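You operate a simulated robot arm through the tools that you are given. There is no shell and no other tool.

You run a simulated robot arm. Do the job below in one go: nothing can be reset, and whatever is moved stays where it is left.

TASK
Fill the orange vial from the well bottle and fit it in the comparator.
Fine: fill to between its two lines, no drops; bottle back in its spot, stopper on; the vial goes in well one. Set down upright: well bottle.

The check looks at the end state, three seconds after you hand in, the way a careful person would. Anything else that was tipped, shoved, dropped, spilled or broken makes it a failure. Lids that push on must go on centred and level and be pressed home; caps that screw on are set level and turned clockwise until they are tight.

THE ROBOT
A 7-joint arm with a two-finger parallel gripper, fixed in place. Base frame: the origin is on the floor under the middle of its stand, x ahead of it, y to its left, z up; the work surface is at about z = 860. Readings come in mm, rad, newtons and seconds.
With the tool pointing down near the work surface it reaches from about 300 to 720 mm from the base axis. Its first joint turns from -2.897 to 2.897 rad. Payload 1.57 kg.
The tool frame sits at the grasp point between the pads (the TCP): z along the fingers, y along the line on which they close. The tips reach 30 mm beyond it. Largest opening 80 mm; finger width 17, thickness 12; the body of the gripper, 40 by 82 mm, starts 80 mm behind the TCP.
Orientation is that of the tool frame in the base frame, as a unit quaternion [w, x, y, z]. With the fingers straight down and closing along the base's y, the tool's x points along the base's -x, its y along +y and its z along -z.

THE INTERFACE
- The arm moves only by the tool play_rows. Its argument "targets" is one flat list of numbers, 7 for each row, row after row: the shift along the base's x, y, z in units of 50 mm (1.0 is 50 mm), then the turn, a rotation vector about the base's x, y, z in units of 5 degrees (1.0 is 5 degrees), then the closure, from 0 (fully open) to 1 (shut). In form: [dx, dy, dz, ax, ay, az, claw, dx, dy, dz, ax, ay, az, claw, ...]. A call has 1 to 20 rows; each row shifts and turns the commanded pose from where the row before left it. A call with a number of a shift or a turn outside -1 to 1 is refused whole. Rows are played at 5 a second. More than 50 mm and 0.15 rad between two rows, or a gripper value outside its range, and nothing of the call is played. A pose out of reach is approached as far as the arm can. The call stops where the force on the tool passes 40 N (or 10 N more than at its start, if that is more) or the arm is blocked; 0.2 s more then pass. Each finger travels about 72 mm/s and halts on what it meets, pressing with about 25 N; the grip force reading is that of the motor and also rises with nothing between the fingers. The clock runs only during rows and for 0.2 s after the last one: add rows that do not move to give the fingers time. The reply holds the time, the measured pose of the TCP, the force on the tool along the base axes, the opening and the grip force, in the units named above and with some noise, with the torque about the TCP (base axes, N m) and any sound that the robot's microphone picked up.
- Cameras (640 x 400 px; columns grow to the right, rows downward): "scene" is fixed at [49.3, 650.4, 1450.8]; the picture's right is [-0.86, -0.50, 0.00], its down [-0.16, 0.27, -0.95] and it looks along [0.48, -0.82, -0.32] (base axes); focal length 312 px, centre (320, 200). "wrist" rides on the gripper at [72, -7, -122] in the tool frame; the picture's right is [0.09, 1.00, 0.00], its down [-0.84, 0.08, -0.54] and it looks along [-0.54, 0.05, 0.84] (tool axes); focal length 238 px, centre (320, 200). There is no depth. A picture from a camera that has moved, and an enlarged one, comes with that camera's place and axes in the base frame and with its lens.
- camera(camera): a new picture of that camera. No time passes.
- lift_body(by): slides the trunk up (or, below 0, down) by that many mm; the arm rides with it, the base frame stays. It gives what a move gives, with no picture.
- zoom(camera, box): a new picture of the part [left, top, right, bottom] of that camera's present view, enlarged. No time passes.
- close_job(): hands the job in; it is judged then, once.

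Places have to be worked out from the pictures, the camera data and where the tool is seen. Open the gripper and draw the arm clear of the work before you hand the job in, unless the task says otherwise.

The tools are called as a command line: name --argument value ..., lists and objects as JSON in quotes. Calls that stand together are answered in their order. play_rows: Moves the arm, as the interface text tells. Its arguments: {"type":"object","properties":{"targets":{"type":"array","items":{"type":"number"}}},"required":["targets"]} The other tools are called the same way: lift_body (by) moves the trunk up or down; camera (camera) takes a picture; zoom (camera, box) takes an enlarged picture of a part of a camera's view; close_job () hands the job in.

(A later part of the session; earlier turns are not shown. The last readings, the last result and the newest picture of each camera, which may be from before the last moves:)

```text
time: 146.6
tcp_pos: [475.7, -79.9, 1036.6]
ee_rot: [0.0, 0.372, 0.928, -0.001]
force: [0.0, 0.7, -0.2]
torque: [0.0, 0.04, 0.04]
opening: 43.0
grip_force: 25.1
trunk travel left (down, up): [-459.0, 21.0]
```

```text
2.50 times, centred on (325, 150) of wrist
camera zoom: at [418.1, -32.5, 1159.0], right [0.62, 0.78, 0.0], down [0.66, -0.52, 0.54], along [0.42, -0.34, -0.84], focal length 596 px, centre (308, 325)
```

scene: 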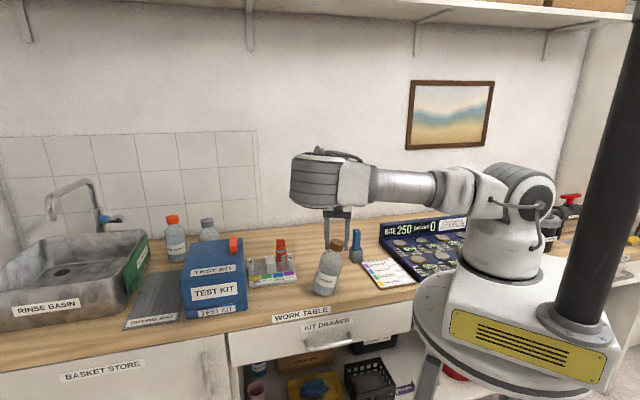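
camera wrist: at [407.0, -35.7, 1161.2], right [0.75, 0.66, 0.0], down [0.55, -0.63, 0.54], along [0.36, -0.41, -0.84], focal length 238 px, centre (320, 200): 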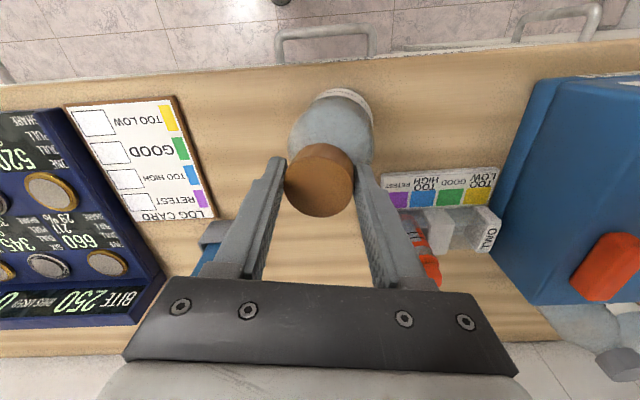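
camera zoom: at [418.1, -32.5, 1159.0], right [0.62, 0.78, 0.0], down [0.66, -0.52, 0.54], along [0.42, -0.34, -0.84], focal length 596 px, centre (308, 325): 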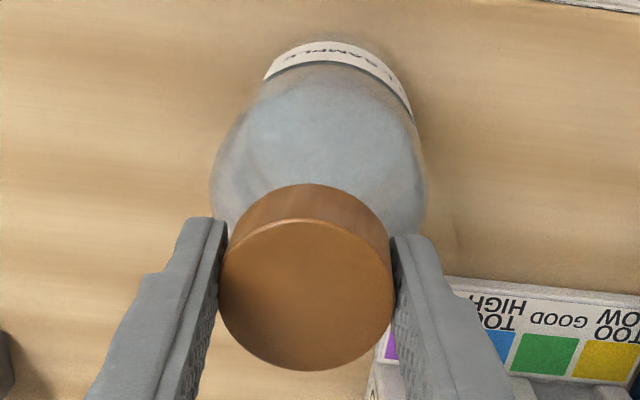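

About 3° remains. Pressing down gently should now flatten the base onto the table; I lower 3 mm and check.

play_rows --targets '[0.02, 0.012, -0.02, 0, 0, 0, 1, 0.02, 0.012, -0.02, 0, 0, 0, 1, 0, 0, -0.02, 0, 0, 0, 1]'

zoom --camera "scene" --box '[290, 220, 370, 310]'

```text
time: 147.4
tcp_pos: [477.7, -76.2, 1036.2]
ee_rot: [0.001, 0.372, 0.928, 0.001]
force: [1.3, 3.6, 15.6]
torque: [0.2, 0.03, 0.0]
opening: 42.9
grip_force: 24.7
trunk travel left (down, up): [-459.0, 21.0]
```

```text
4.44 times, centred on (330, 265) of scene
camera zoom: at [49.3, 650.4, 1450.8], right [-0.86, -0.5, 0.0], down [-0.16, 0.27, -0.95], along [0.48, -0.82, -0.32], focal length 1385 px, centre (276, -89)
```

zoom: 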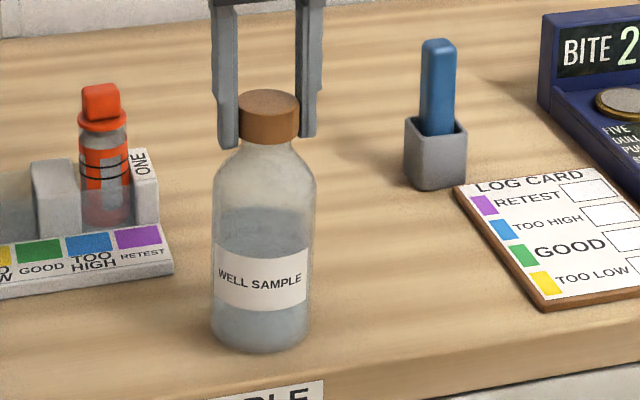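

Nearly flat now. I relieve the press and open the fingers slowly so the bottle can settle upright by itself.

play_rows --targets '[0.03, 0.02, 0, 0, 0, 0, 1, 0.02, 0.01, 0.015, 0, 0, 0, 1, 0, 0, 0, 0, 0, 0, 1]'

zoom --camera "scene" --box '[290, 220, 370, 310]'

```text
time: 148.2
tcp_pos: [478.1, -75.7, 1034.1]
ee_rot: [-0.001, 0.372, 0.928, -0.001]
force: [0.5, 3.1, 11.9]
torque: [-0.05, -0.05, -0.01]
opening: 42.5
grip_force: 24.7
trunk travel left (down, up): [-459.0, 21.0]
```

```text
4.44 times, centred on (330, 265) of scene
camera zoom: at [49.3, 650.4, 1450.8], right [-0.86, -0.5, 0.0], down [-0.16, 0.27, -0.95], along [0.48, -0.82, -0.32], focal length 1385 px, centre (276, -89)
```

zoom: 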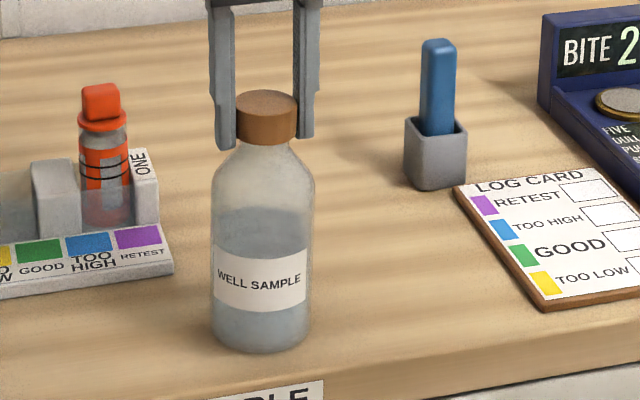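

The bottle now looks upright. I zoom in on the cap and neck before letting go.

zoom --camera "scene" --box '[300, 236, 348, 276]'

zoom --camera "scene" --box '[300, 266, 348, 306]'

zoom --camera "wrist" --box '[250, 70, 400, 230]'

```text
10.00 times, centred on (324, 256) of scene
camera zoom: at [49.3, 650.4, 1450.8], right [-0.86, -0.5, 0.0], down [-0.16, 0.27, -0.95], along [0.48, -0.82, -0.32], focal length 3116 px, centre (280, -360)
```

zoom: 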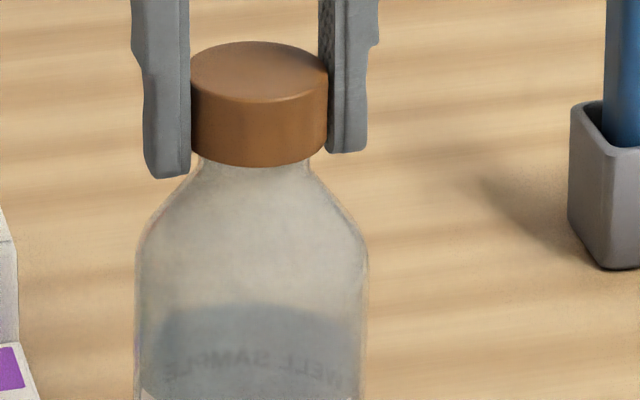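

```text
10.00 times, centred on (324, 286) of scene
camera zoom: at [49.3, 650.4, 1450.8], right [-0.86, -0.5, 0.0], down [-0.16, 0.27, -0.95], along [0.48, -0.82, -0.32], focal length 3116 px, centre (280, -660)
```

zoom: 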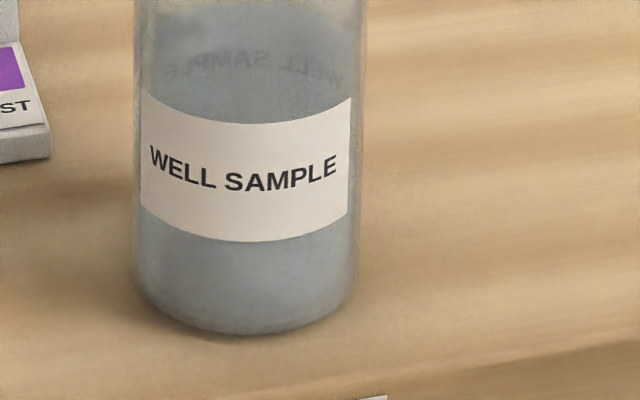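

```text
2.50 times, centred on (325, 150) of wrist
camera zoom: at [422.0, -28.9, 1156.9], right [0.62, 0.78, 0.0], down [0.66, -0.52, 0.54], along [0.42, -0.34, -0.84], focal length 596 px, centre (308, 325)
```

zoom: 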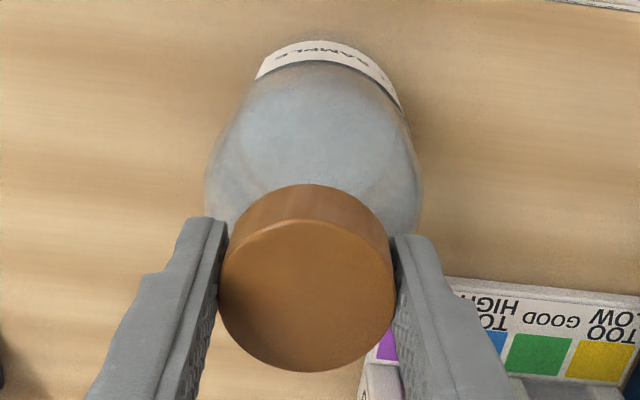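

The bottle leans only about 2°. I relax the press by another millimetre and open in small increments.

play_rows --targets '[0.02, 0.012, 0.016, 0, 0, 0, 1, 0, 0, 0, 0, 0, 0, 0.455, 0, 0, 0, 0, 0, 0, 0.44, 0, 0, 0, 0, 0, 0, 0.42, 0, 0, 0, 0, 0, 0, 0.38, 0, 0, 0, 0, 0, 0, 0.3, 0, 0, 0, 0, 0, 0, 0.2, 0, 0, 0, 0, 0, 0, 0.1]'

zoom --camera "scene" --box '[290, 220, 370, 310]'

zoom --camera "scene" --box '[300, 236, 348, 276]'

```text
time: 150.0
tcp_pos: [480.3, -74.6, 1034.2]
ee_rot: [-0.001, 0.371, 0.928, -0.001]
force: [0.2, 0.6, -0.1]
torque: [0.0, 0.03, 0.0]
opening: 72.1
grip_force: 0.1
trunk travel left (down, up): [-459.0, 21.0]
```

```text
4.44 times, centred on (330, 265) of scene
camera zoom: at [49.3, 650.4, 1450.8], right [-0.86, -0.5, 0.0], down [-0.16, 0.27, -0.95], along [0.48, -0.82, -0.32], focal length 1385 px, centre (276, -89)
```

zoom: 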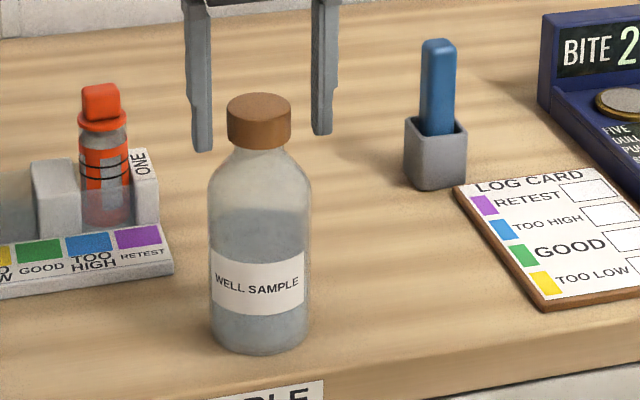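

```text
10.00 times, centred on (324, 256) of scene
camera zoom: at [49.3, 650.4, 1450.8], right [-0.86, -0.5, 0.0], down [-0.16, 0.27, -0.95], along [0.48, -0.82, -0.32], focal length 3116 px, centre (280, -360)
```

zoom: 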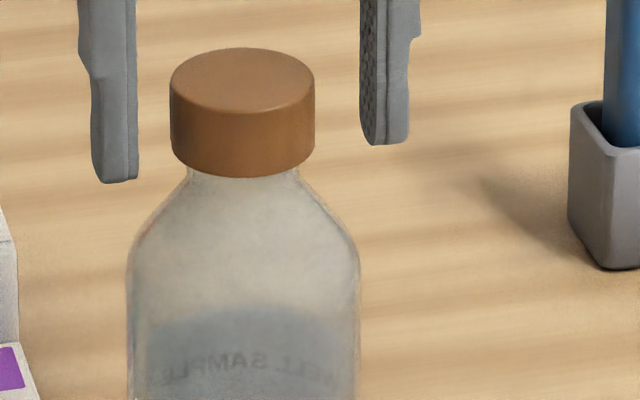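

The bottle settled upright with the cap on, level and centred. It now stands off its spot, so I rise clear, and will re-grip it by the body and carry it back.

play_rows --targets '[0, 0, 0.3, 0, 0, 0, 0.1, 0, 0, 0.4, 0, 0, 0, 0, 0, 0, 0.5, 0, 0, 0, 0, 0, 0, 0.5, 0, 0, 0, 0, 0, 0, 0, 0, 0, 0, 0]'

camera --camera "wrist"

camera --camera "scene"

```text
time: 151.2
tcp_pos: [478.6, -75.3, 1119.5]
ee_rot: [0.0, 0.372, 0.928, -0.001]
force: [-0.1, 0.1, -0.2]
torque: [0.01, -0.03, 0.01]
opening: 79.8
grip_force: 0.0
trunk travel left (down, up): [-459.0, 21.0]
```

```text
taken
camera wrist: at [422.6, -28.7, 1242.7], right [0.62, 0.78, 0.0], down [0.66, -0.52, 0.54], along [0.42, -0.34, -0.84], focal length 238 px, centre (320, 200)
```

wrist: 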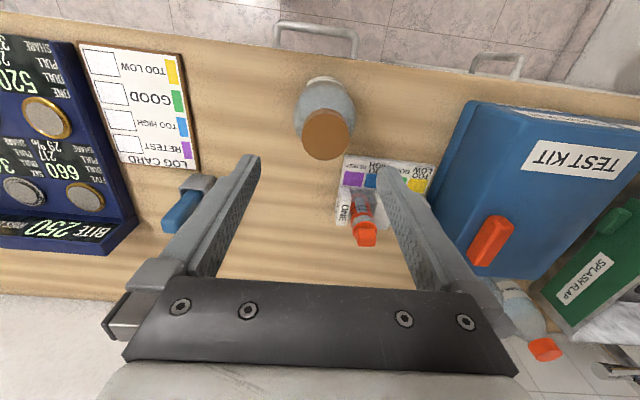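

```text
taken
```

scene: 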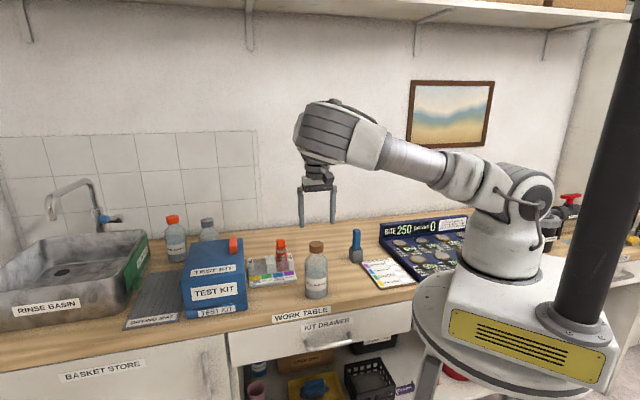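

Everything else is undisturbed. I measure the bottle's position from this view.

zoom --camera "wrist" --box '[285, 70, 365, 170]'

```text
4.00 times, centred on (325, 120) of wrist
camera zoom: at [422.6, -28.7, 1242.7], right [0.62, 0.78, 0.0], down [0.66, -0.52, 0.54], along [0.42, -0.34, -0.84], focal length 953 px, centre (300, 520)
```

zoom: 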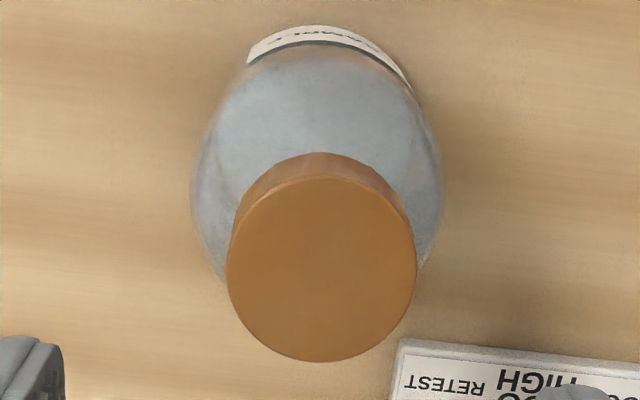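

The bottle stands at about (479.8, -68.0). I turn the tool back to zero yaw, centre over the bottle and rise, ready for the pitched body grasp.

play_rows --targets '[0.004, 0.0153, 0.222, 0, 0, 0.971, 0, 0.004, 0.0153, 0.222, 0, 0, 0.971, 0, 0.004, 0.0153, 0.222, 0, 0, 0.971, 0, 0.004, 0.0153, 0.222, 0, 0, 0.971, 0, 0.004, 0.0153, 0.222, 0, 0, 0.971, 0, 0.004, 0.0153, 0.222, 0, 0, 0.971, 0, 0.004, 0.0153, 0.222, 0, 0, 0.971, 0, 0.004, 0.0153, 0.222, 0, 0, 0.971, 0, 0.004, 0.0153, 0.222, 0, 0, 0.971, 0, 0, 0, 0, 0, 0, 0, 0]'

camera --camera "wrist"

```text
time: 153.4
tcp_pos: [482.7, -67.0, 1220.5]
ee_rot: [0.0, -0.001, 1.0, -0.001]
force: [-0.3, 0.6, -0.6]
torque: [-0.02, 0.01, 0.0]
opening: 80.3
grip_force: 0.1
trunk travel left (down, up): [-459.0, 21.0]
```

```text
taken
camera wrist: at [409.8, -73.7, 1342.8], right [-0.09, 1.0, 0.0], down [0.84, 0.08, 0.54], along [0.54, 0.05, -0.84], focal length 238 px, centre (320, 200)
```

wrist: 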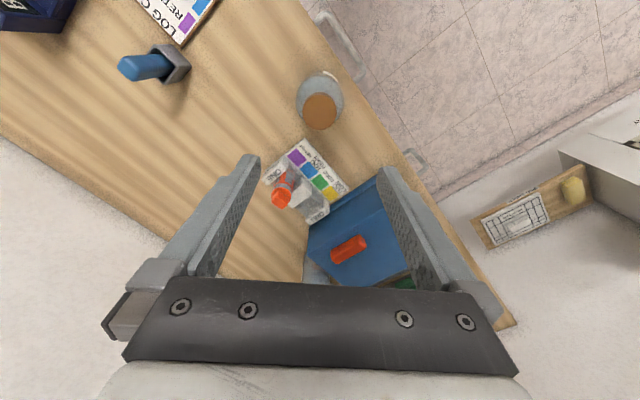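

Now I pitch the tool forward by 50° in two halves, checking that the pose holds.

play_rows --targets '[0, 0, 0, 0, -1, 0, 0, 0, 0, 0, 0, -1, 0, 0, 0, 0, 0, 0, -1, 0, 0, 0, 0, 0, 0, -1, 0, 0, 0, 0, 0, 0, -1, 0, 0, 0, 0, 0, 0, 0, 0, 0]'

play_rows --targets '[0, 0, 0, 0, -1, 0, 0, 0, 0, 0, 0, -1, 0, 0, 0, 0, 0, 0, -1, 0, 0, 0, 0, 0, 0, -1, 0, 0, 0, 0, 0, 0, -1, 0, 0, 0, 0, 0, 0, 0, 0, 0]'

camera --camera "wrist"

```text
time: 154.8
tcp_pos: [481.6, -67.2, 1218.7]
ee_rot: [0.217, 0.0, 0.976, -0.001]
force: [0.1, -0.1, 0.0]
torque: [-0.02, -0.04, -0.04]
opening: 80.0
grip_force: 0.1
trunk travel left (down, up): [-459.0, 21.0]
```

```text
time: 156.2
tcp_pos: [482.3, -68.7, 1218.9]
ee_rot: [0.422, 0.001, 0.906, -0.002]
force: [-1.2, 0.5, -0.1]
torque: [0.0, -0.02, -0.04]
opening: 79.9
grip_force: 0.0
trunk travel left (down, up): [-459.0, 21.0]
```

```text
taken
camera wrist: at [341.7, -73.0, 1243.4], right [-0.06, 1.0, -0.07], down [0.12, 0.08, 0.99], along [0.99, 0.05, -0.13], focal length 238 px, centre (320, 200)
```

wrist: 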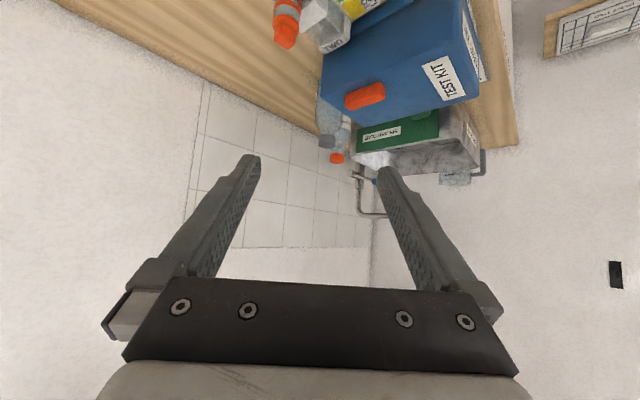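

The pitched pose holds. I lower the trunk by 150 mm and check the alignment with the bottle.

lift_body --by -150

camera --camera "wrist"

zoom --camera "scene" --box '[260, 180, 420, 300]'

```text
time: 158.0
tcp_pos: [482.4, -66.9, 1068.7]
ee_rot: [0.422, -0.001, 0.906, -0.001]
force: [0.1, 0.5, 0.3]
torque: [-0.02, -0.01, 0.0]
opening: 79.7
grip_force: 0.0
trunk travel left (down, up): [-309.0, 171.0]
```

```text
taken
camera wrist: at [341.8, -73.0, 1093.6], right [-0.06, 1.0, -0.07], down [0.12, 0.08, 0.99], along [0.99, 0.05, -0.13], focal length 238 px, centre (320, 200)
```

wrist: 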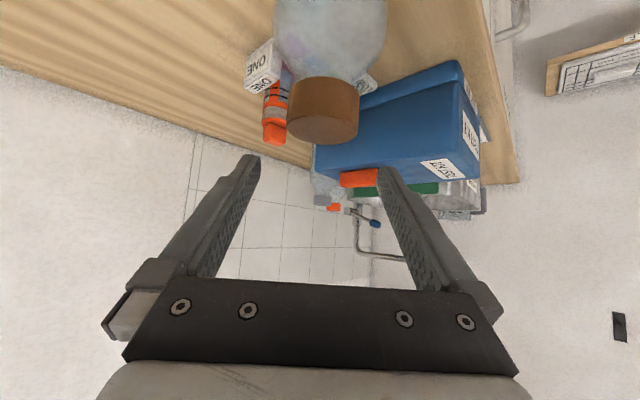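

```text
3.33 times, centred on (340, 240) of scene
camera zoom: at [49.3, 650.4, 1450.8], right [-0.86, -0.5, 0.0], down [-0.16, 0.27, -0.95], along [0.48, -0.82, -0.32], focal length 1039 px, centre (253, 67)
```

zoom: 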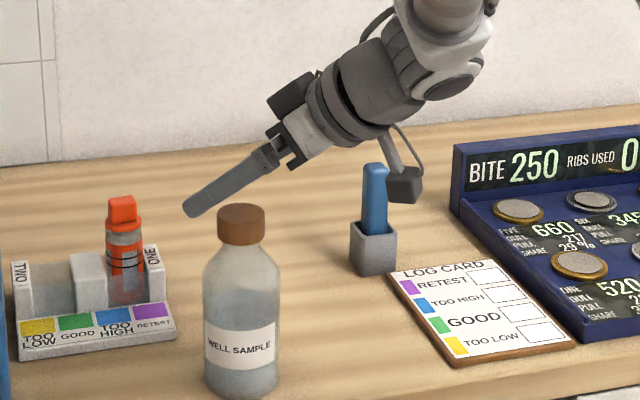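

The bottle is centred between the fingers within a millimetre. I descend the remaining 144 mm in two stages.

lift_body --by -84

camera --camera "wrist"

```text
time: 159.2
tcp_pos: [481.5, -67.6, 985.7]
ee_rot: [0.423, 0.0, 0.906, -0.001]
force: [-0.1, -0.2, 0.1]
torque: [-0.01, 0.0, -0.01]
opening: 79.8
grip_force: 0.1
trunk travel left (down, up): [-225.0, 255.0]
```

```text
taken
camera wrist: at [341.8, -73.0, 1009.6], right [-0.06, 1.0, -0.07], down [0.12, 0.08, 0.99], along [0.99, 0.05, -0.13], focal length 238 px, centre (320, 200)
```

wrist: 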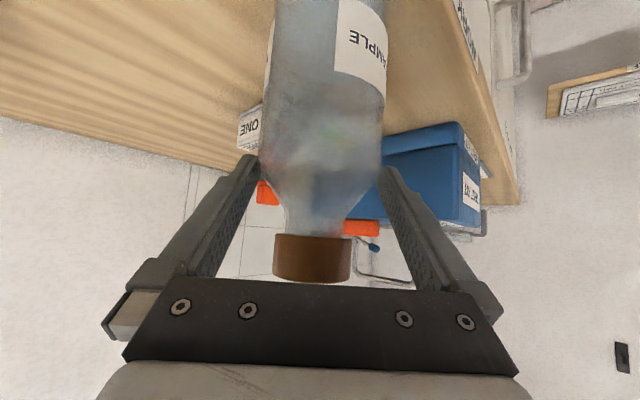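

Clear on both sides. I go down the last 60 mm and then close on the body.

lift_body --by -60

play_rows --targets '[0, 0, 0, 0, 0, 0, 0.08, 0, 0, 0, 0, 0, 0, 1, 0, 0, 0, 0, 0, 0, 1, 0, 0, 0, 0, 0, 0, 1]'

camera --camera "wrist"

zoom --camera "scene" --box '[280, 210, 380, 310]'

```text
time: 160.2
tcp_pos: [481.1, -67.1, 925.3]
ee_rot: [0.423, 0.0, 0.906, -0.001]
force: [0.3, 0.2, -0.8]
torque: [0.03, -0.01, 0.0]
opening: 80.1
grip_force: 0.1
trunk travel left (down, up): [-165.0, 315.0]
```

```text
time: 161.2
tcp_pos: [482.0, -67.1, 925.5]
ee_rot: [0.423, 0.002, 0.906, -0.003]
force: [-1.0, -1.5, 1.3]
torque: [0.06, 0.01, -0.01]
opening: 71.3
grip_force: 25.1
trunk travel left (down, up): [-165.0, 315.0]
```

```text
taken
camera wrist: at [341.8, -73.0, 949.6], right [-0.06, 1.0, -0.07], down [0.12, 0.08, 0.99], along [0.99, 0.05, -0.13], focal length 238 px, centre (320, 200)
```

wrist: 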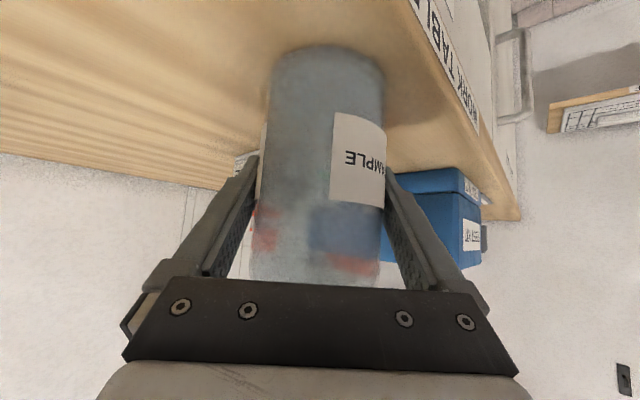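

```text
4.00 times, centred on (330, 260) of scene
camera zoom: at [49.3, 650.4, 1450.8], right [-0.86, -0.5, 0.0], down [-0.16, 0.27, -0.95], along [0.48, -0.82, -0.32], focal length 1246 px, centre (280, -40)
```

zoom: 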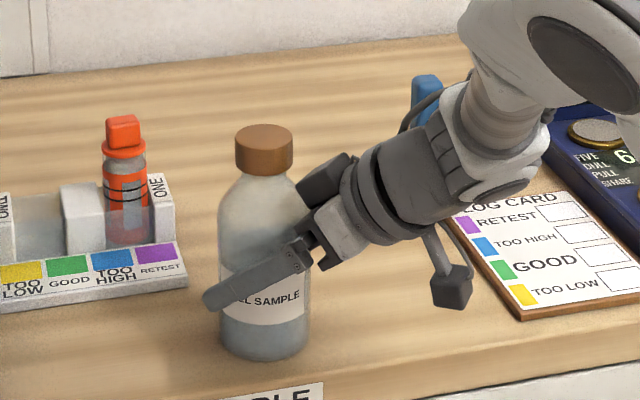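

The bottle is gripped by the body. I lift it 15 mm with the trunk, shift by (+21.7, +13.5) mm to its original spot, and check.

lift_body --by 15

play_rows --targets '[0.108, 0.068, 0, 0, 0, 0, 1, 0.108, 0.068, 0, 0, 0, 0, 1, 0.109, 0.067, 0, 0, 0, 0, 1, 0.109, 0.067, 0, 0, 0, 0, 1, 0, 0, 0, 0, 0, 0, 1, 0, 0, 0, 0, 0, 0, 1]'

camera --camera "wrist"

zoom --camera "scene" --box '[268, 230, 348, 310]'

```text
time: 161.8
tcp_pos: [481.3, -66.0, 939.8]
ee_rot: [0.423, 0.0, 0.906, -0.002]
force: [-0.1, 0.2, -1.4]
torque: [0.04, -0.01, -0.03]
opening: 71.2
grip_force: 25.1
trunk travel left (down, up): [-180.0, 300.0]
```

```text
time: 163.2
tcp_pos: [504.8, -53.4, 941.4]
ee_rot: [0.423, 0.0, 0.906, -0.001]
force: [-0.6, 0.0, -2.0]
torque: [0.01, -0.02, 0.03]
opening: 71.2
grip_force: 25.3
trunk travel left (down, up): [-180.0, 300.0]
```

```text
taken
camera wrist: at [364.0, -59.2, 964.9], right [-0.06, 1.0, -0.07], down [0.12, 0.08, 0.99], along [0.99, 0.05, -0.13], focal length 238 px, centre (320, 200)
```

wrist: 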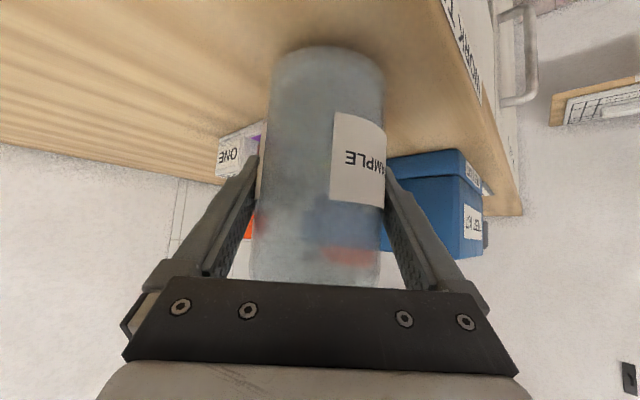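

```text
5.00 times, centred on (308, 270) of scene
camera zoom: at [49.3, 650.4, 1450.8], right [-0.86, -0.5, 0.0], down [-0.16, 0.27, -0.95], along [0.48, -0.82, -0.32], focal length 1558 px, centre (380, -150)
```

zoom: 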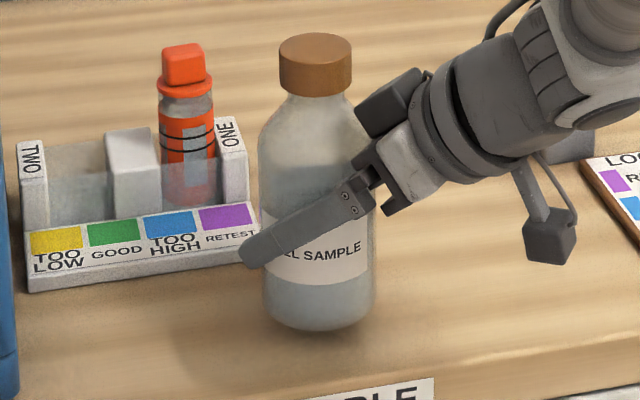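

The bottle hangs at about (502.0, -54.2), matching its original spot within about a millimetre. I lower it onto the table.

lift_body --by -14.5

play_rows --targets '[0, 0, 0, 0, 0, 0, 1]'

zoom --camera "scene" --box '[268, 230, 348, 310]'

```text
time: 163.8
tcp_pos: [503.8, -53.8, 925.8]
ee_rot: [0.423, 0.0, 0.906, -0.002]
force: [-0.5, 0.3, -1.3]
torque: [-0.01, 0.02, 0.02]
opening: 71.0
grip_force: 24.5
trunk travel left (down, up): [-166.0, 314.0]
```

```text
time: 164.2
tcp_pos: [503.4, -53.2, 925.6]
ee_rot: [0.423, 0.0, 0.906, -0.001]
force: [0.2, 0.0, -1.6]
torque: [0.0, -0.02, -0.02]
opening: 71.0
grip_force: 24.6
trunk travel left (down, up): [-166.0, 314.0]
```

```text
5.00 times, centred on (308, 270) of scene
camera zoom: at [49.3, 650.4, 1450.8], right [-0.86, -0.5, 0.0], down [-0.16, 0.27, -0.95], along [0.48, -0.82, -0.32], focal length 1558 px, centre (380, -150)
```

zoom: 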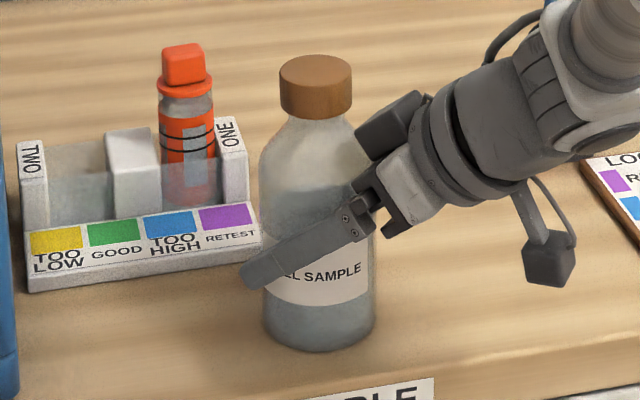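

The weight is still on the gripper, so it hangs by less than a millimetre. I lower 0.8 mm more.

lift_body --by -0.8

play_rows --targets '[0, 0, 0, 0, 0, 0, 1]'

```text
time: 164.7
tcp_pos: [503.9, -53.3, 925.1]
ee_rot: [0.423, 0.0, 0.906, -0.001]
force: [-0.2, -0.2, -0.2]
torque: [0.03, 0.03, 0.03]
opening: 71.2
grip_force: 24.9
trunk travel left (down, up): [-165.0, 315.0]
```

```text
time: 165.1
tcp_pos: [504.3, -53.2, 926.8]
ee_rot: [0.422, 0.0, 0.907, -0.002]
force: [-0.4, 0.3, -0.6]
torque: [0.08, 0.01, -0.01]
opening: 71.3
grip_force: 24.8
trunk travel left (down, up): [-165.0, 315.0]
```

The bottle rests on the table now. I release it gently.

play_rows --targets '[0, 0, 0, 0, 0, 0, 0.09, 0, 0, 0, 0, 0, 0, 0.05, 0, 0, 0, 0, 0, 0, 0, 0, 0, 0, 0, 0, 0, 0]'

camera --camera "wrist"

zoom --camera "scene" --box '[268, 230, 348, 310]'

```text
time: 166.1
tcp_pos: [504.1, -53.4, 925.3]
ee_rot: [0.422, 0.0, 0.906, -0.001]
force: [0.3, -0.9, 0.1]
torque: [0.0, 0.0, -0.01]
opening: 80.1
grip_force: 0.1
trunk travel left (down, up): [-165.0, 315.0]
```

```text
taken
camera wrist: at [363.8, -59.3, 949.6], right [-0.06, 1.0, -0.07], down [0.12, 0.08, 0.99], along [0.99, 0.05, -0.13], focal length 238 px, centre (320, 200)
```

wrist: 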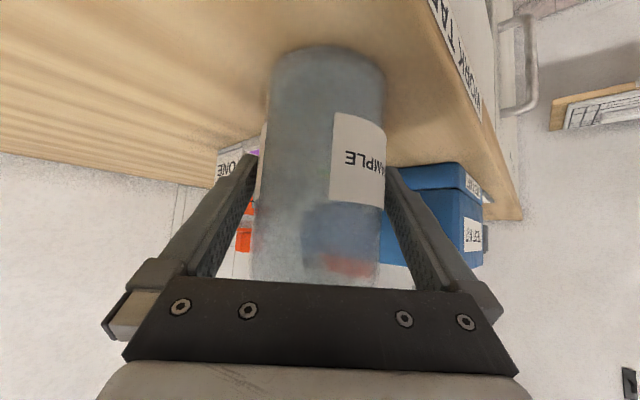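

```text
5.00 times, centred on (308, 270) of scene
camera zoom: at [49.3, 650.4, 1450.8], right [-0.86, -0.5, 0.0], down [-0.16, 0.27, -0.95], along [0.48, -0.82, -0.32], focal length 1558 px, centre (380, -150)
```

zoom: 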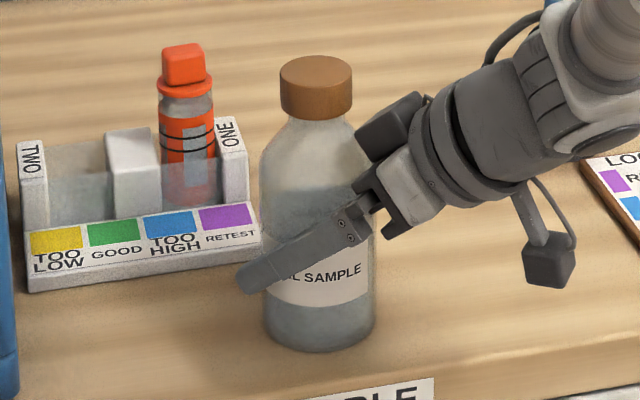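

The bottle is back on its spot, upright, cap on. I raise the gripper clear with the trunk and bring the tool back to vertical.

lift_body --by 294

play_rows --targets '[0, 0, 0, 0, 1, 0, 0, 0, 0, 0, 0, 1, 0, 0, 0, 0, 0, 0, 1, 0, 0, 0, 0, 0, 0, 1, 0, 0, 0, 0, 0, 0, 1, 0, 0, 0, 0, 0, 0, 1, 0, 0, 0, 0, 0, 0, 1, 0, 0, 0, 0, 0, 0, 1, 0, 0, 0, 0, 0, 0, 1, 0, 0, 0, 0, 0, 0, 1, 0, 0, 0, 0, 0, 0, 0, 0, 0]'

zoom --camera "scene" --box '[240, 200, 360, 310]'

zoom --camera "scene" --box '[292, 240, 324, 262]'

```text
time: 169.1
tcp_pos: [504.9, -53.9, 1218.8]
ee_rot: [0.422, 0.0, 0.907, -0.001]
force: [0.0, 0.9, 0.4]
torque: [0.03, -0.01, 0.0]
opening: 80.2
grip_force: 0.1
trunk travel left (down, up): [-459.0, 21.0]
```

```text
time: 171.5
tcp_pos: [503.6, -53.4, 1218.9]
ee_rot: [-0.001, -0.001, 1.0, 0.0]
force: [0.2, -0.9, 0.1]
torque: [0.0, -0.01, -0.01]
opening: 79.8
grip_force: 0.1
trunk travel left (down, up): [-459.0, 21.0]
```

```text
3.64 times, centred on (300, 255) of scene
camera zoom: at [49.3, 650.4, 1450.8], right [-0.86, -0.5, 0.0], down [-0.16, 0.27, -0.95], along [0.48, -0.82, -0.32], focal length 1133 px, centre (393, 0)
```

zoom: 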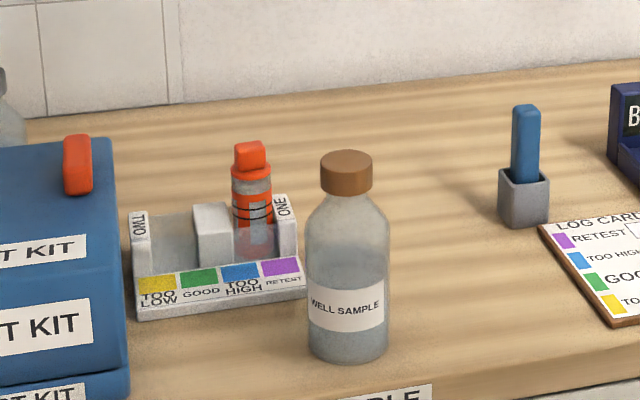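

```text
16.00 times, centred on (308, 251) of scene
camera zoom: at [49.3, 650.4, 1450.8], right [-0.86, -0.5, 0.0], down [-0.16, 0.27, -0.95], along [0.48, -0.82, -0.32], focal length 4986 px, centre (512, -616)
```

zoom: 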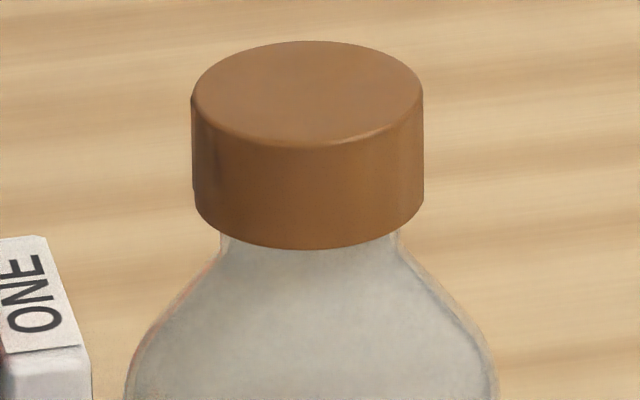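

The cap sits centred and level on the bottle at its spot. I compare its seating with the capped pool bottle in the background.

zoom --camera "scene" --box '[160, 208, 192, 240]'

zoom --camera "scene" --box '[292, 236, 324, 268]'

```text
12.50 times, centred on (176, 224) of scene
camera zoom: at [49.3, 650.4, 1450.8], right [-0.86, -0.5, 0.0], down [-0.16, 0.27, -0.95], along [0.48, -0.82, -0.32], focal length 3895 px, centre (2120, -100)
```

zoom: 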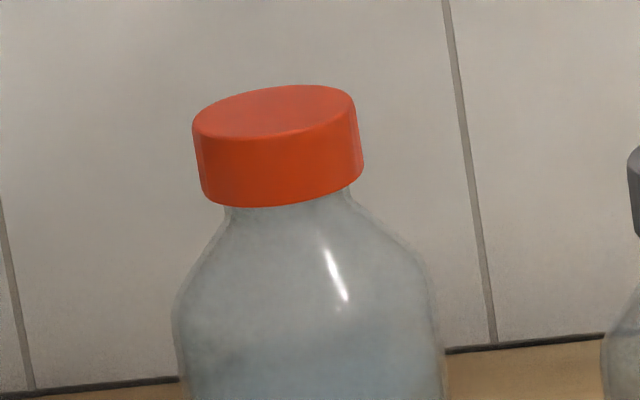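

```text
12.50 times, centred on (308, 252) of scene
camera zoom: at [49.3, 650.4, 1450.8], right [-0.86, -0.5, 0.0], down [-0.16, 0.27, -0.95], along [0.48, -0.82, -0.32], focal length 3895 px, centre (470, -450)
```

zoom: 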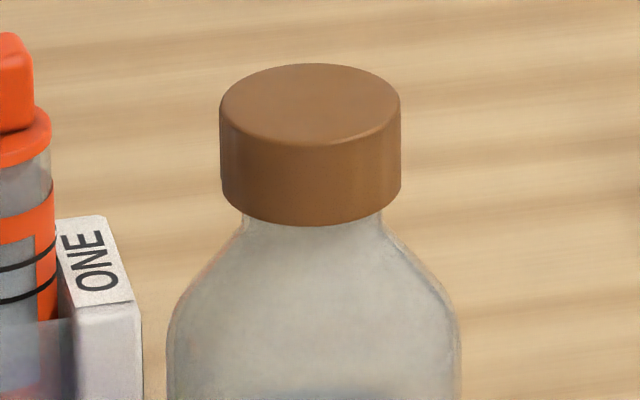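

The seating matches the closed pool bottle. Since caps may need turning tight, I make one careful tightening attempt with ample wrist range: I yaw the tool to +75° high above the bottle first.

play_rows --targets '[-0.006, -0.002, -0.1, 0, 0, 1, 0, -0.006, -0.002, -0.1, 0, 0, 1, 0, 0, 0, -0.1, 0, 0, 1, 0, 0, 0, -0.1, 0, 0, 1, 0, 0, 0, -0.1, 0, 0, 1, 0, 0, 0, -0.1, 0, 0, 1, 0, 0, 0, -0.1, 0, 0, 1, 0, 0, 0, -0.1, 0, 0, 1, 0, 0, 0, -0.1, 0, 0, 1, 0, 0, 0, -0.1, 0, 0, 1, 0, 0, 0, -0.1, 0, 0, 1, 0, 0, 0, -0.1, 0, 0, 1, 0, 0, 0, -0.1, 0, 0, 1, 0, 0, 0, -0.1, 0, 0, 1, 0, 0, 0, -0.1, 0, 0, 1, 0, 0, 0, 0, 0, 0, 0, 0]'

camera --camera "wrist"

zoom --camera "wrist" --box '[270, 70, 370, 170]'

```text
time: 174.9
tcp_pos: [504.2, -52.8, 1143.6]
ee_rot: [0.001, -0.609, 0.793, 0.0]
force: [0.0, -0.5, 0.1]
torque: [-0.02, 0.0, 0.01]
opening: 80.1
grip_force: 0.1
trunk travel left (down, up): [-459.0, 21.0]
```

```text
taken
camera wrist: at [490.4, -123.6, 1267.5], right [-0.99, 0.17, 0.0], down [0.14, 0.83, 0.54], along [0.09, 0.53, -0.84], focal length 238 px, centre (320, 200)
```

wrist: 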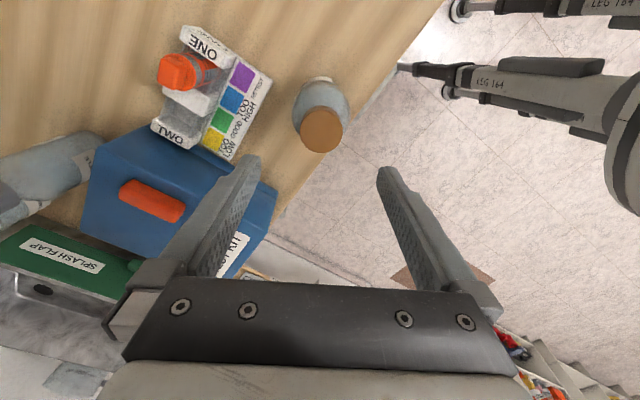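

```text
4.00 times, centred on (320, 120) of wrist
camera zoom: at [490.4, -123.6, 1267.5], right [-0.99, 0.17, 0.0], down [0.14, 0.83, 0.54], along [0.09, 0.53, -0.84], focal length 953 px, centre (320, 520)
```

zoom: 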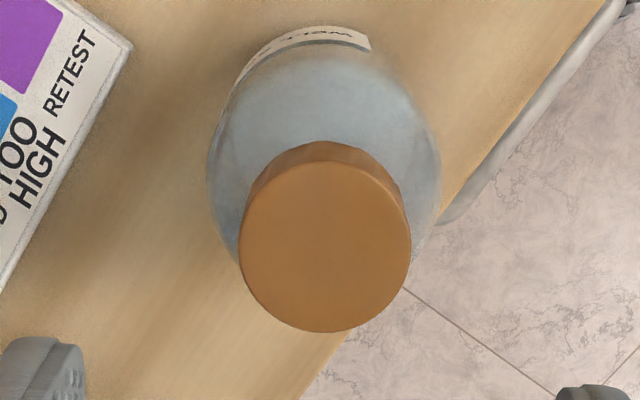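

The cap is at (501.4, -52.9). I shift by (-2.4, -1.0) mm, descend around it and check.

play_rows --targets '[-0.048, -0.02, -0.5, 0, 0, 0, 0, 0, 0, -0.5, 0, 0, 0, 0, 0, 0, -0.5, 0, 0, 0, 0, 0, 0, -0.3, 0, 0, 0, 0, 0, 0, 0, 0, 0, 0, 0]'

zoom --camera "wrist" --box '[250, 90, 390, 210]'

zoom --camera "scene" --box '[280, 226, 336, 270]'

```text
time: 176.1
tcp_pos: [500.1, -55.8, 1053.4]
ee_rot: [0.001, -0.608, 0.794, 0.0]
force: [-0.5, -0.2, -0.3]
torque: [0.01, 0.02, 0.03]
opening: 80.1
grip_force: 0.1
trunk travel left (down, up): [-459.0, 21.0]
```

```text
3.33 times, centred on (320, 150) of wrist
camera zoom: at [487.9, -125.7, 1176.3], right [-0.99, 0.17, 0.0], down [0.14, 0.83, 0.54], along [0.09, 0.53, -0.84], focal length 794 px, centre (320, 367)
```

zoom: 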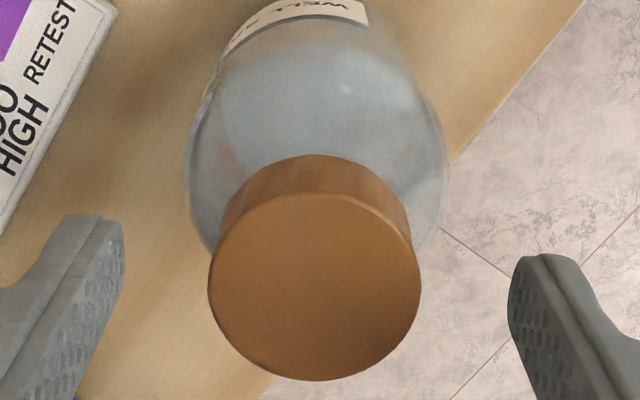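

```text
9.09 times, centred on (308, 248) of scene
camera zoom: at [49.3, 650.4, 1450.8], right [-0.86, -0.5, 0.0], down [-0.16, 0.27, -0.95], along [0.48, -0.82, -0.32], focal length 2833 px, centre (429, -236)
```

zoom: 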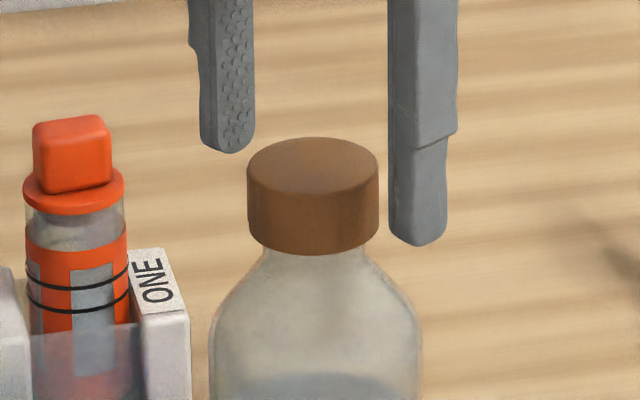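

The fingers straddle the cap; I correct 1.9 mm along the look direction, lower 6 mm and close on the cap.

play_rows --targets '[0.006, 0.037, -0.06, 0, 0, 0, 0, 0, 0, -0.06, 0, 0, 0, 0, 0, 0, 0, 0, 0, 0, 0.3, 0, 0, 0, 0, 0, 0, 0.43, 0, 0, 0, 0, 0, 0, 1, 0, 0, 0, 0, 0, 0, 1, 0, 0, 0, 0, 0, 0, 1]'

zoom --camera "wrist" --box '[250, 100, 390, 220]'

zoom --camera "scene" --box '[280, 226, 336, 270]'

```text
time: 177.7
tcp_pos: [501.4, -53.6, 1049.2]
ee_rot: [0.001, -0.608, 0.794, -0.001]
force: [0.3, -0.4, -0.7]
torque: [0.01, -0.04, 0.02]
opening: 41.1
grip_force: 24.9
trunk travel left (down, up): [-459.0, 21.0]
```

```text
3.33 times, centred on (320, 160) of wrist
camera zoom: at [487.9, -123.9, 1171.4], right [-0.99, 0.17, 0.0], down [0.14, 0.83, 0.54], along [0.09, 0.53, -0.84], focal length 794 px, centre (320, 333)
```

zoom: 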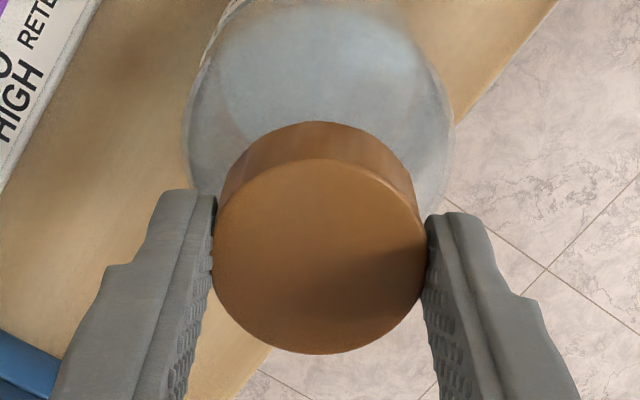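

```text
9.09 times, centred on (308, 248) of scene
camera zoom: at [49.3, 650.4, 1450.8], right [-0.86, -0.5, 0.0], down [-0.16, 0.27, -0.95], along [0.48, -0.82, -0.32], focal length 2833 px, centre (429, -236)
```

zoom: 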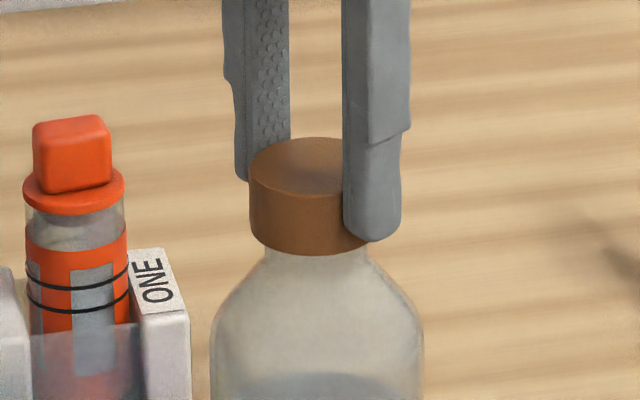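

The cap is gripped. I first test gently whether it is retained: raise 2.5 mm and read the force.

play_rows --targets '[0, 0, 0.02, 0, 0, 0, 1, 0, 0, 0.03, 0, 0, 0, 1, 0, 0, 0, 0, 0, 0, 1]'

zoom --camera "scene" --box '[280, 226, 336, 270]'

zoom --camera "scene" --box '[284, 265, 332, 305]'

```text
time: 178.5
tcp_pos: [500.7, -53.9, 1051.0]
ee_rot: [0.001, -0.608, 0.794, -0.001]
force: [-0.1, 0.4, -2.2]
torque: [0.03, 0.02, -0.05]
opening: 41.3
grip_force: 25.8
trunk travel left (down, up): [-459.0, 21.0]
```

```text
9.09 times, centred on (308, 248) of scene
camera zoom: at [49.3, 650.4, 1450.8], right [-0.86, -0.5, 0.0], down [-0.16, 0.27, -0.95], along [0.48, -0.82, -0.32], focal length 2833 px, centre (429, -236)
```

zoom: 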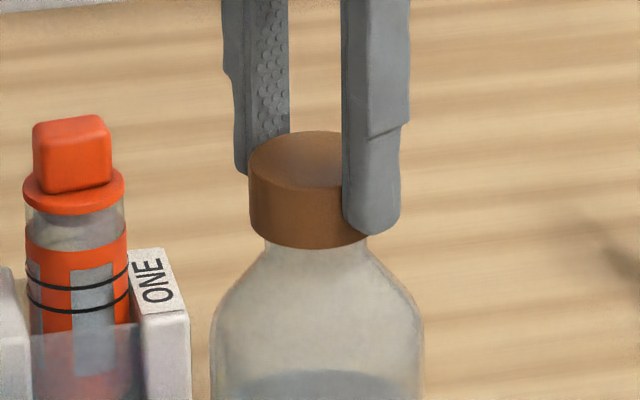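

```text
10.00 times, centred on (308, 285) of scene
camera zoom: at [49.3, 650.4, 1450.8], right [-0.86, -0.5, 0.0], down [-0.16, 0.27, -0.95], along [0.48, -0.82, -0.32], focal length 3116 px, centre (440, -650)
```

zoom: 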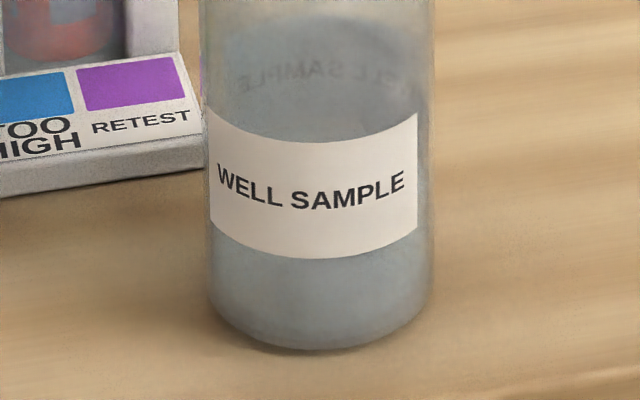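

The bottle lifts with the cap (−2.2 N), so the cap is engaged. I set it back down, press lightly and turn 30° clockwise to see if it still turns relative to the bottle.

play_rows --targets '[0, 0, -0.03, 0, 0, 0, 1, 0, 0, -0.02, 0, 0, 0, 1, 0, 0, -0.016, 0, 0, 0, 1, -0.001, -0.0014, 0, 0, 0, -1, 1, -0.001, -0.0014, 0, 0, 0, -1, 1, -0.001, -0.0014, 0, 0, 0, -1, 1, -0.001, -0.0014, 0, 0, 0, -1, 1, -0.001, -0.0014, 0, 0, 0, -1, 1, -0.001, -0.0014, 0, 0, 0, -1, 1]'

zoom --camera "scene" --box '[284, 265, 332, 305]'

zoom --camera "scene" --box '[280, 226, 336, 270]'

```text
time: 180.5
tcp_pos: [501.6, -53.1, 1047.7]
ee_rot: [0.0, -0.382, 0.924, -0.001]
force: [-1.6, 0.2, 0.5]
torque: [0.03, 0.06, -0.04]
opening: 40.8
grip_force: 25.0
trunk travel left (down, up): [-459.0, 21.0]
```

```text
10.00 times, centred on (308, 285) of scene
camera zoom: at [49.3, 650.4, 1450.8], right [-0.86, -0.5, 0.0], down [-0.16, 0.27, -0.95], along [0.48, -0.82, -0.32], focal length 3116 px, centre (440, -650)
```

zoom: 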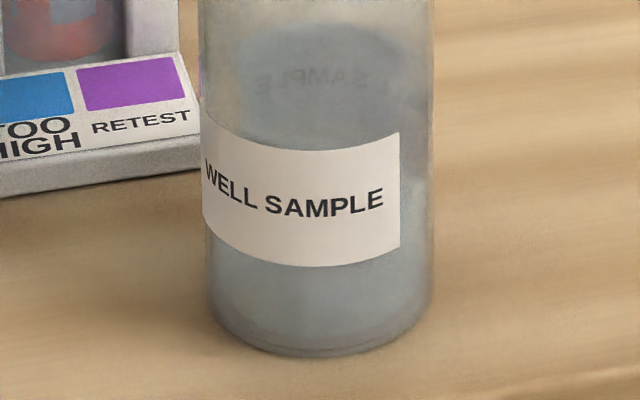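

```text
9.09 times, centred on (308, 248) of scene
camera zoom: at [49.3, 650.4, 1450.8], right [-0.86, -0.5, 0.0], down [-0.16, 0.27, -0.95], along [0.48, -0.82, -0.32], focal length 2833 px, centre (429, -236)
```

zoom: 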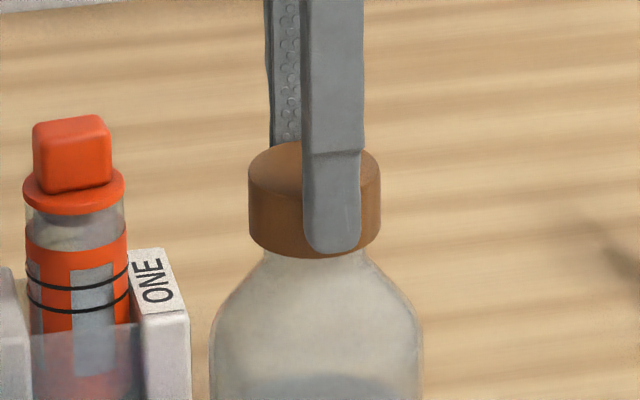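

The cap still turns relative to the bottle (about 16° of 30°), so it is a threaded cap that is not yet tight. I press a bit more so the bottle holds, and continue clockwise within the safe yaw range.

play_rows --targets '[0, 0, -0.016, 0, 0, 0, 1, -0.0016, -0.0007, -0.001, 0, 0, -1, 1, -0.0016, -0.0007, -0.001, 0, 0, -1, 1, -0.0016, -0.0007, -0.001, 0, 0, -1, 1, -0.0016, -0.0007, -0.001, 0, 0, -1, 1, -0.0016, -0.0007, -0.001, 0, 0, -1, 1, -0.0016, -0.0007, -0.001, 0, 0, -1, 1]'

zoom --camera "scene" --box '[284, 265, 332, 305]'

```text
time: 182.1
tcp_pos: [499.8, -54.5, 1047.9]
ee_rot: [0.001, -0.13, 0.992, -0.002]
force: [1.1, 0.2, 11.7]
torque: [0.08, 0.04, -0.03]
opening: 40.8
grip_force: 25.3
trunk travel left (down, up): [-459.0, 21.0]
```

```text
10.00 times, centred on (308, 285) of scene
camera zoom: at [49.3, 650.4, 1450.8], right [-0.86, -0.5, 0.0], down [-0.16, 0.27, -0.95], along [0.48, -0.82, -0.32], focal length 3116 px, centre (440, -650)
```

zoom: 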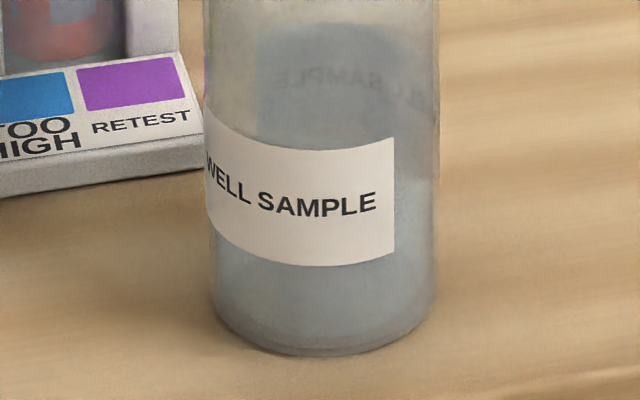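

Now the bottle stays nearly still (about 6° of 30°) while the cap turns. I continue another 30° with a small compensation for the 1 mm drift.

play_rows --targets '[0.001, 0.0015, -0.001, 0, 0, -1, 1, 0.001, 0.0015, -0.001, 0, 0, -1, 1, 0.001, 0.0015, -0.001, 0, 0, -1, 1, 0.001, 0.0015, -0.001, 0, 0, -1, 1, 0.001, 0.0015, -0.001, 0, 0, -1, 1, 0.001, 0.0015, -0.001, 0, 0, -1, 1]'

zoom --camera "scene" --box '[284, 265, 332, 305]'

zoom --camera "scene" --box '[280, 226, 336, 270]'

```text
time: 183.5
tcp_pos: [500.4, -52.2, 1046.4]
ee_rot: [0.0, 0.131, 0.991, -0.001]
force: [0.4, -3.8, 16.3]
torque: [-0.09, -0.01, -0.06]
opening: 40.7
grip_force: 24.8
trunk travel left (down, up): [-459.0, 21.0]
```

```text
10.00 times, centred on (308, 285) of scene
camera zoom: at [49.3, 650.4, 1450.8], right [-0.86, -0.5, 0.0], down [-0.16, 0.27, -0.95], along [0.48, -0.82, -0.32], focal length 3116 px, centre (440, -650)
```

zoom: 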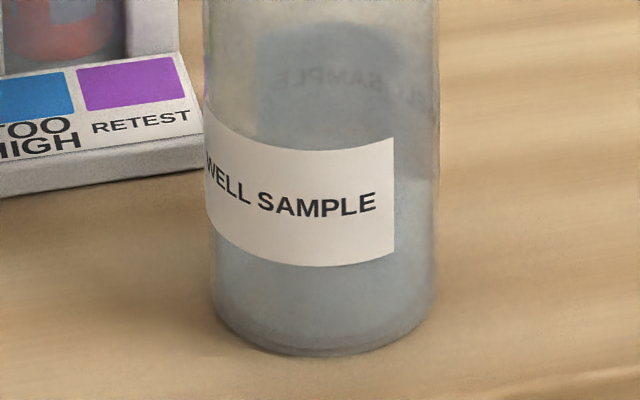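

```text
9.09 times, centred on (308, 248) of scene
camera zoom: at [49.3, 650.4, 1450.8], right [-0.86, -0.5, 0.0], down [-0.16, 0.27, -0.95], along [0.48, -0.82, -0.32], focal length 2833 px, centre (429, -236)
```

zoom: 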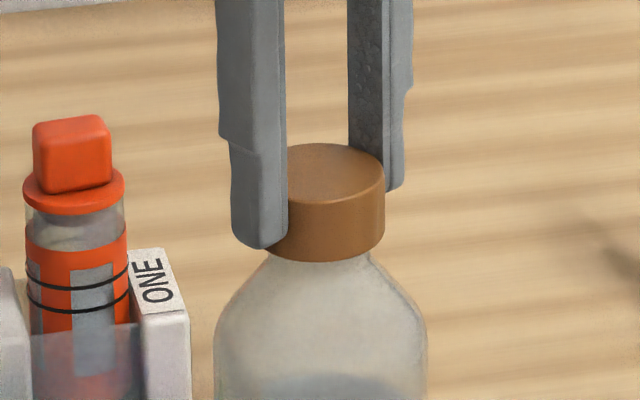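

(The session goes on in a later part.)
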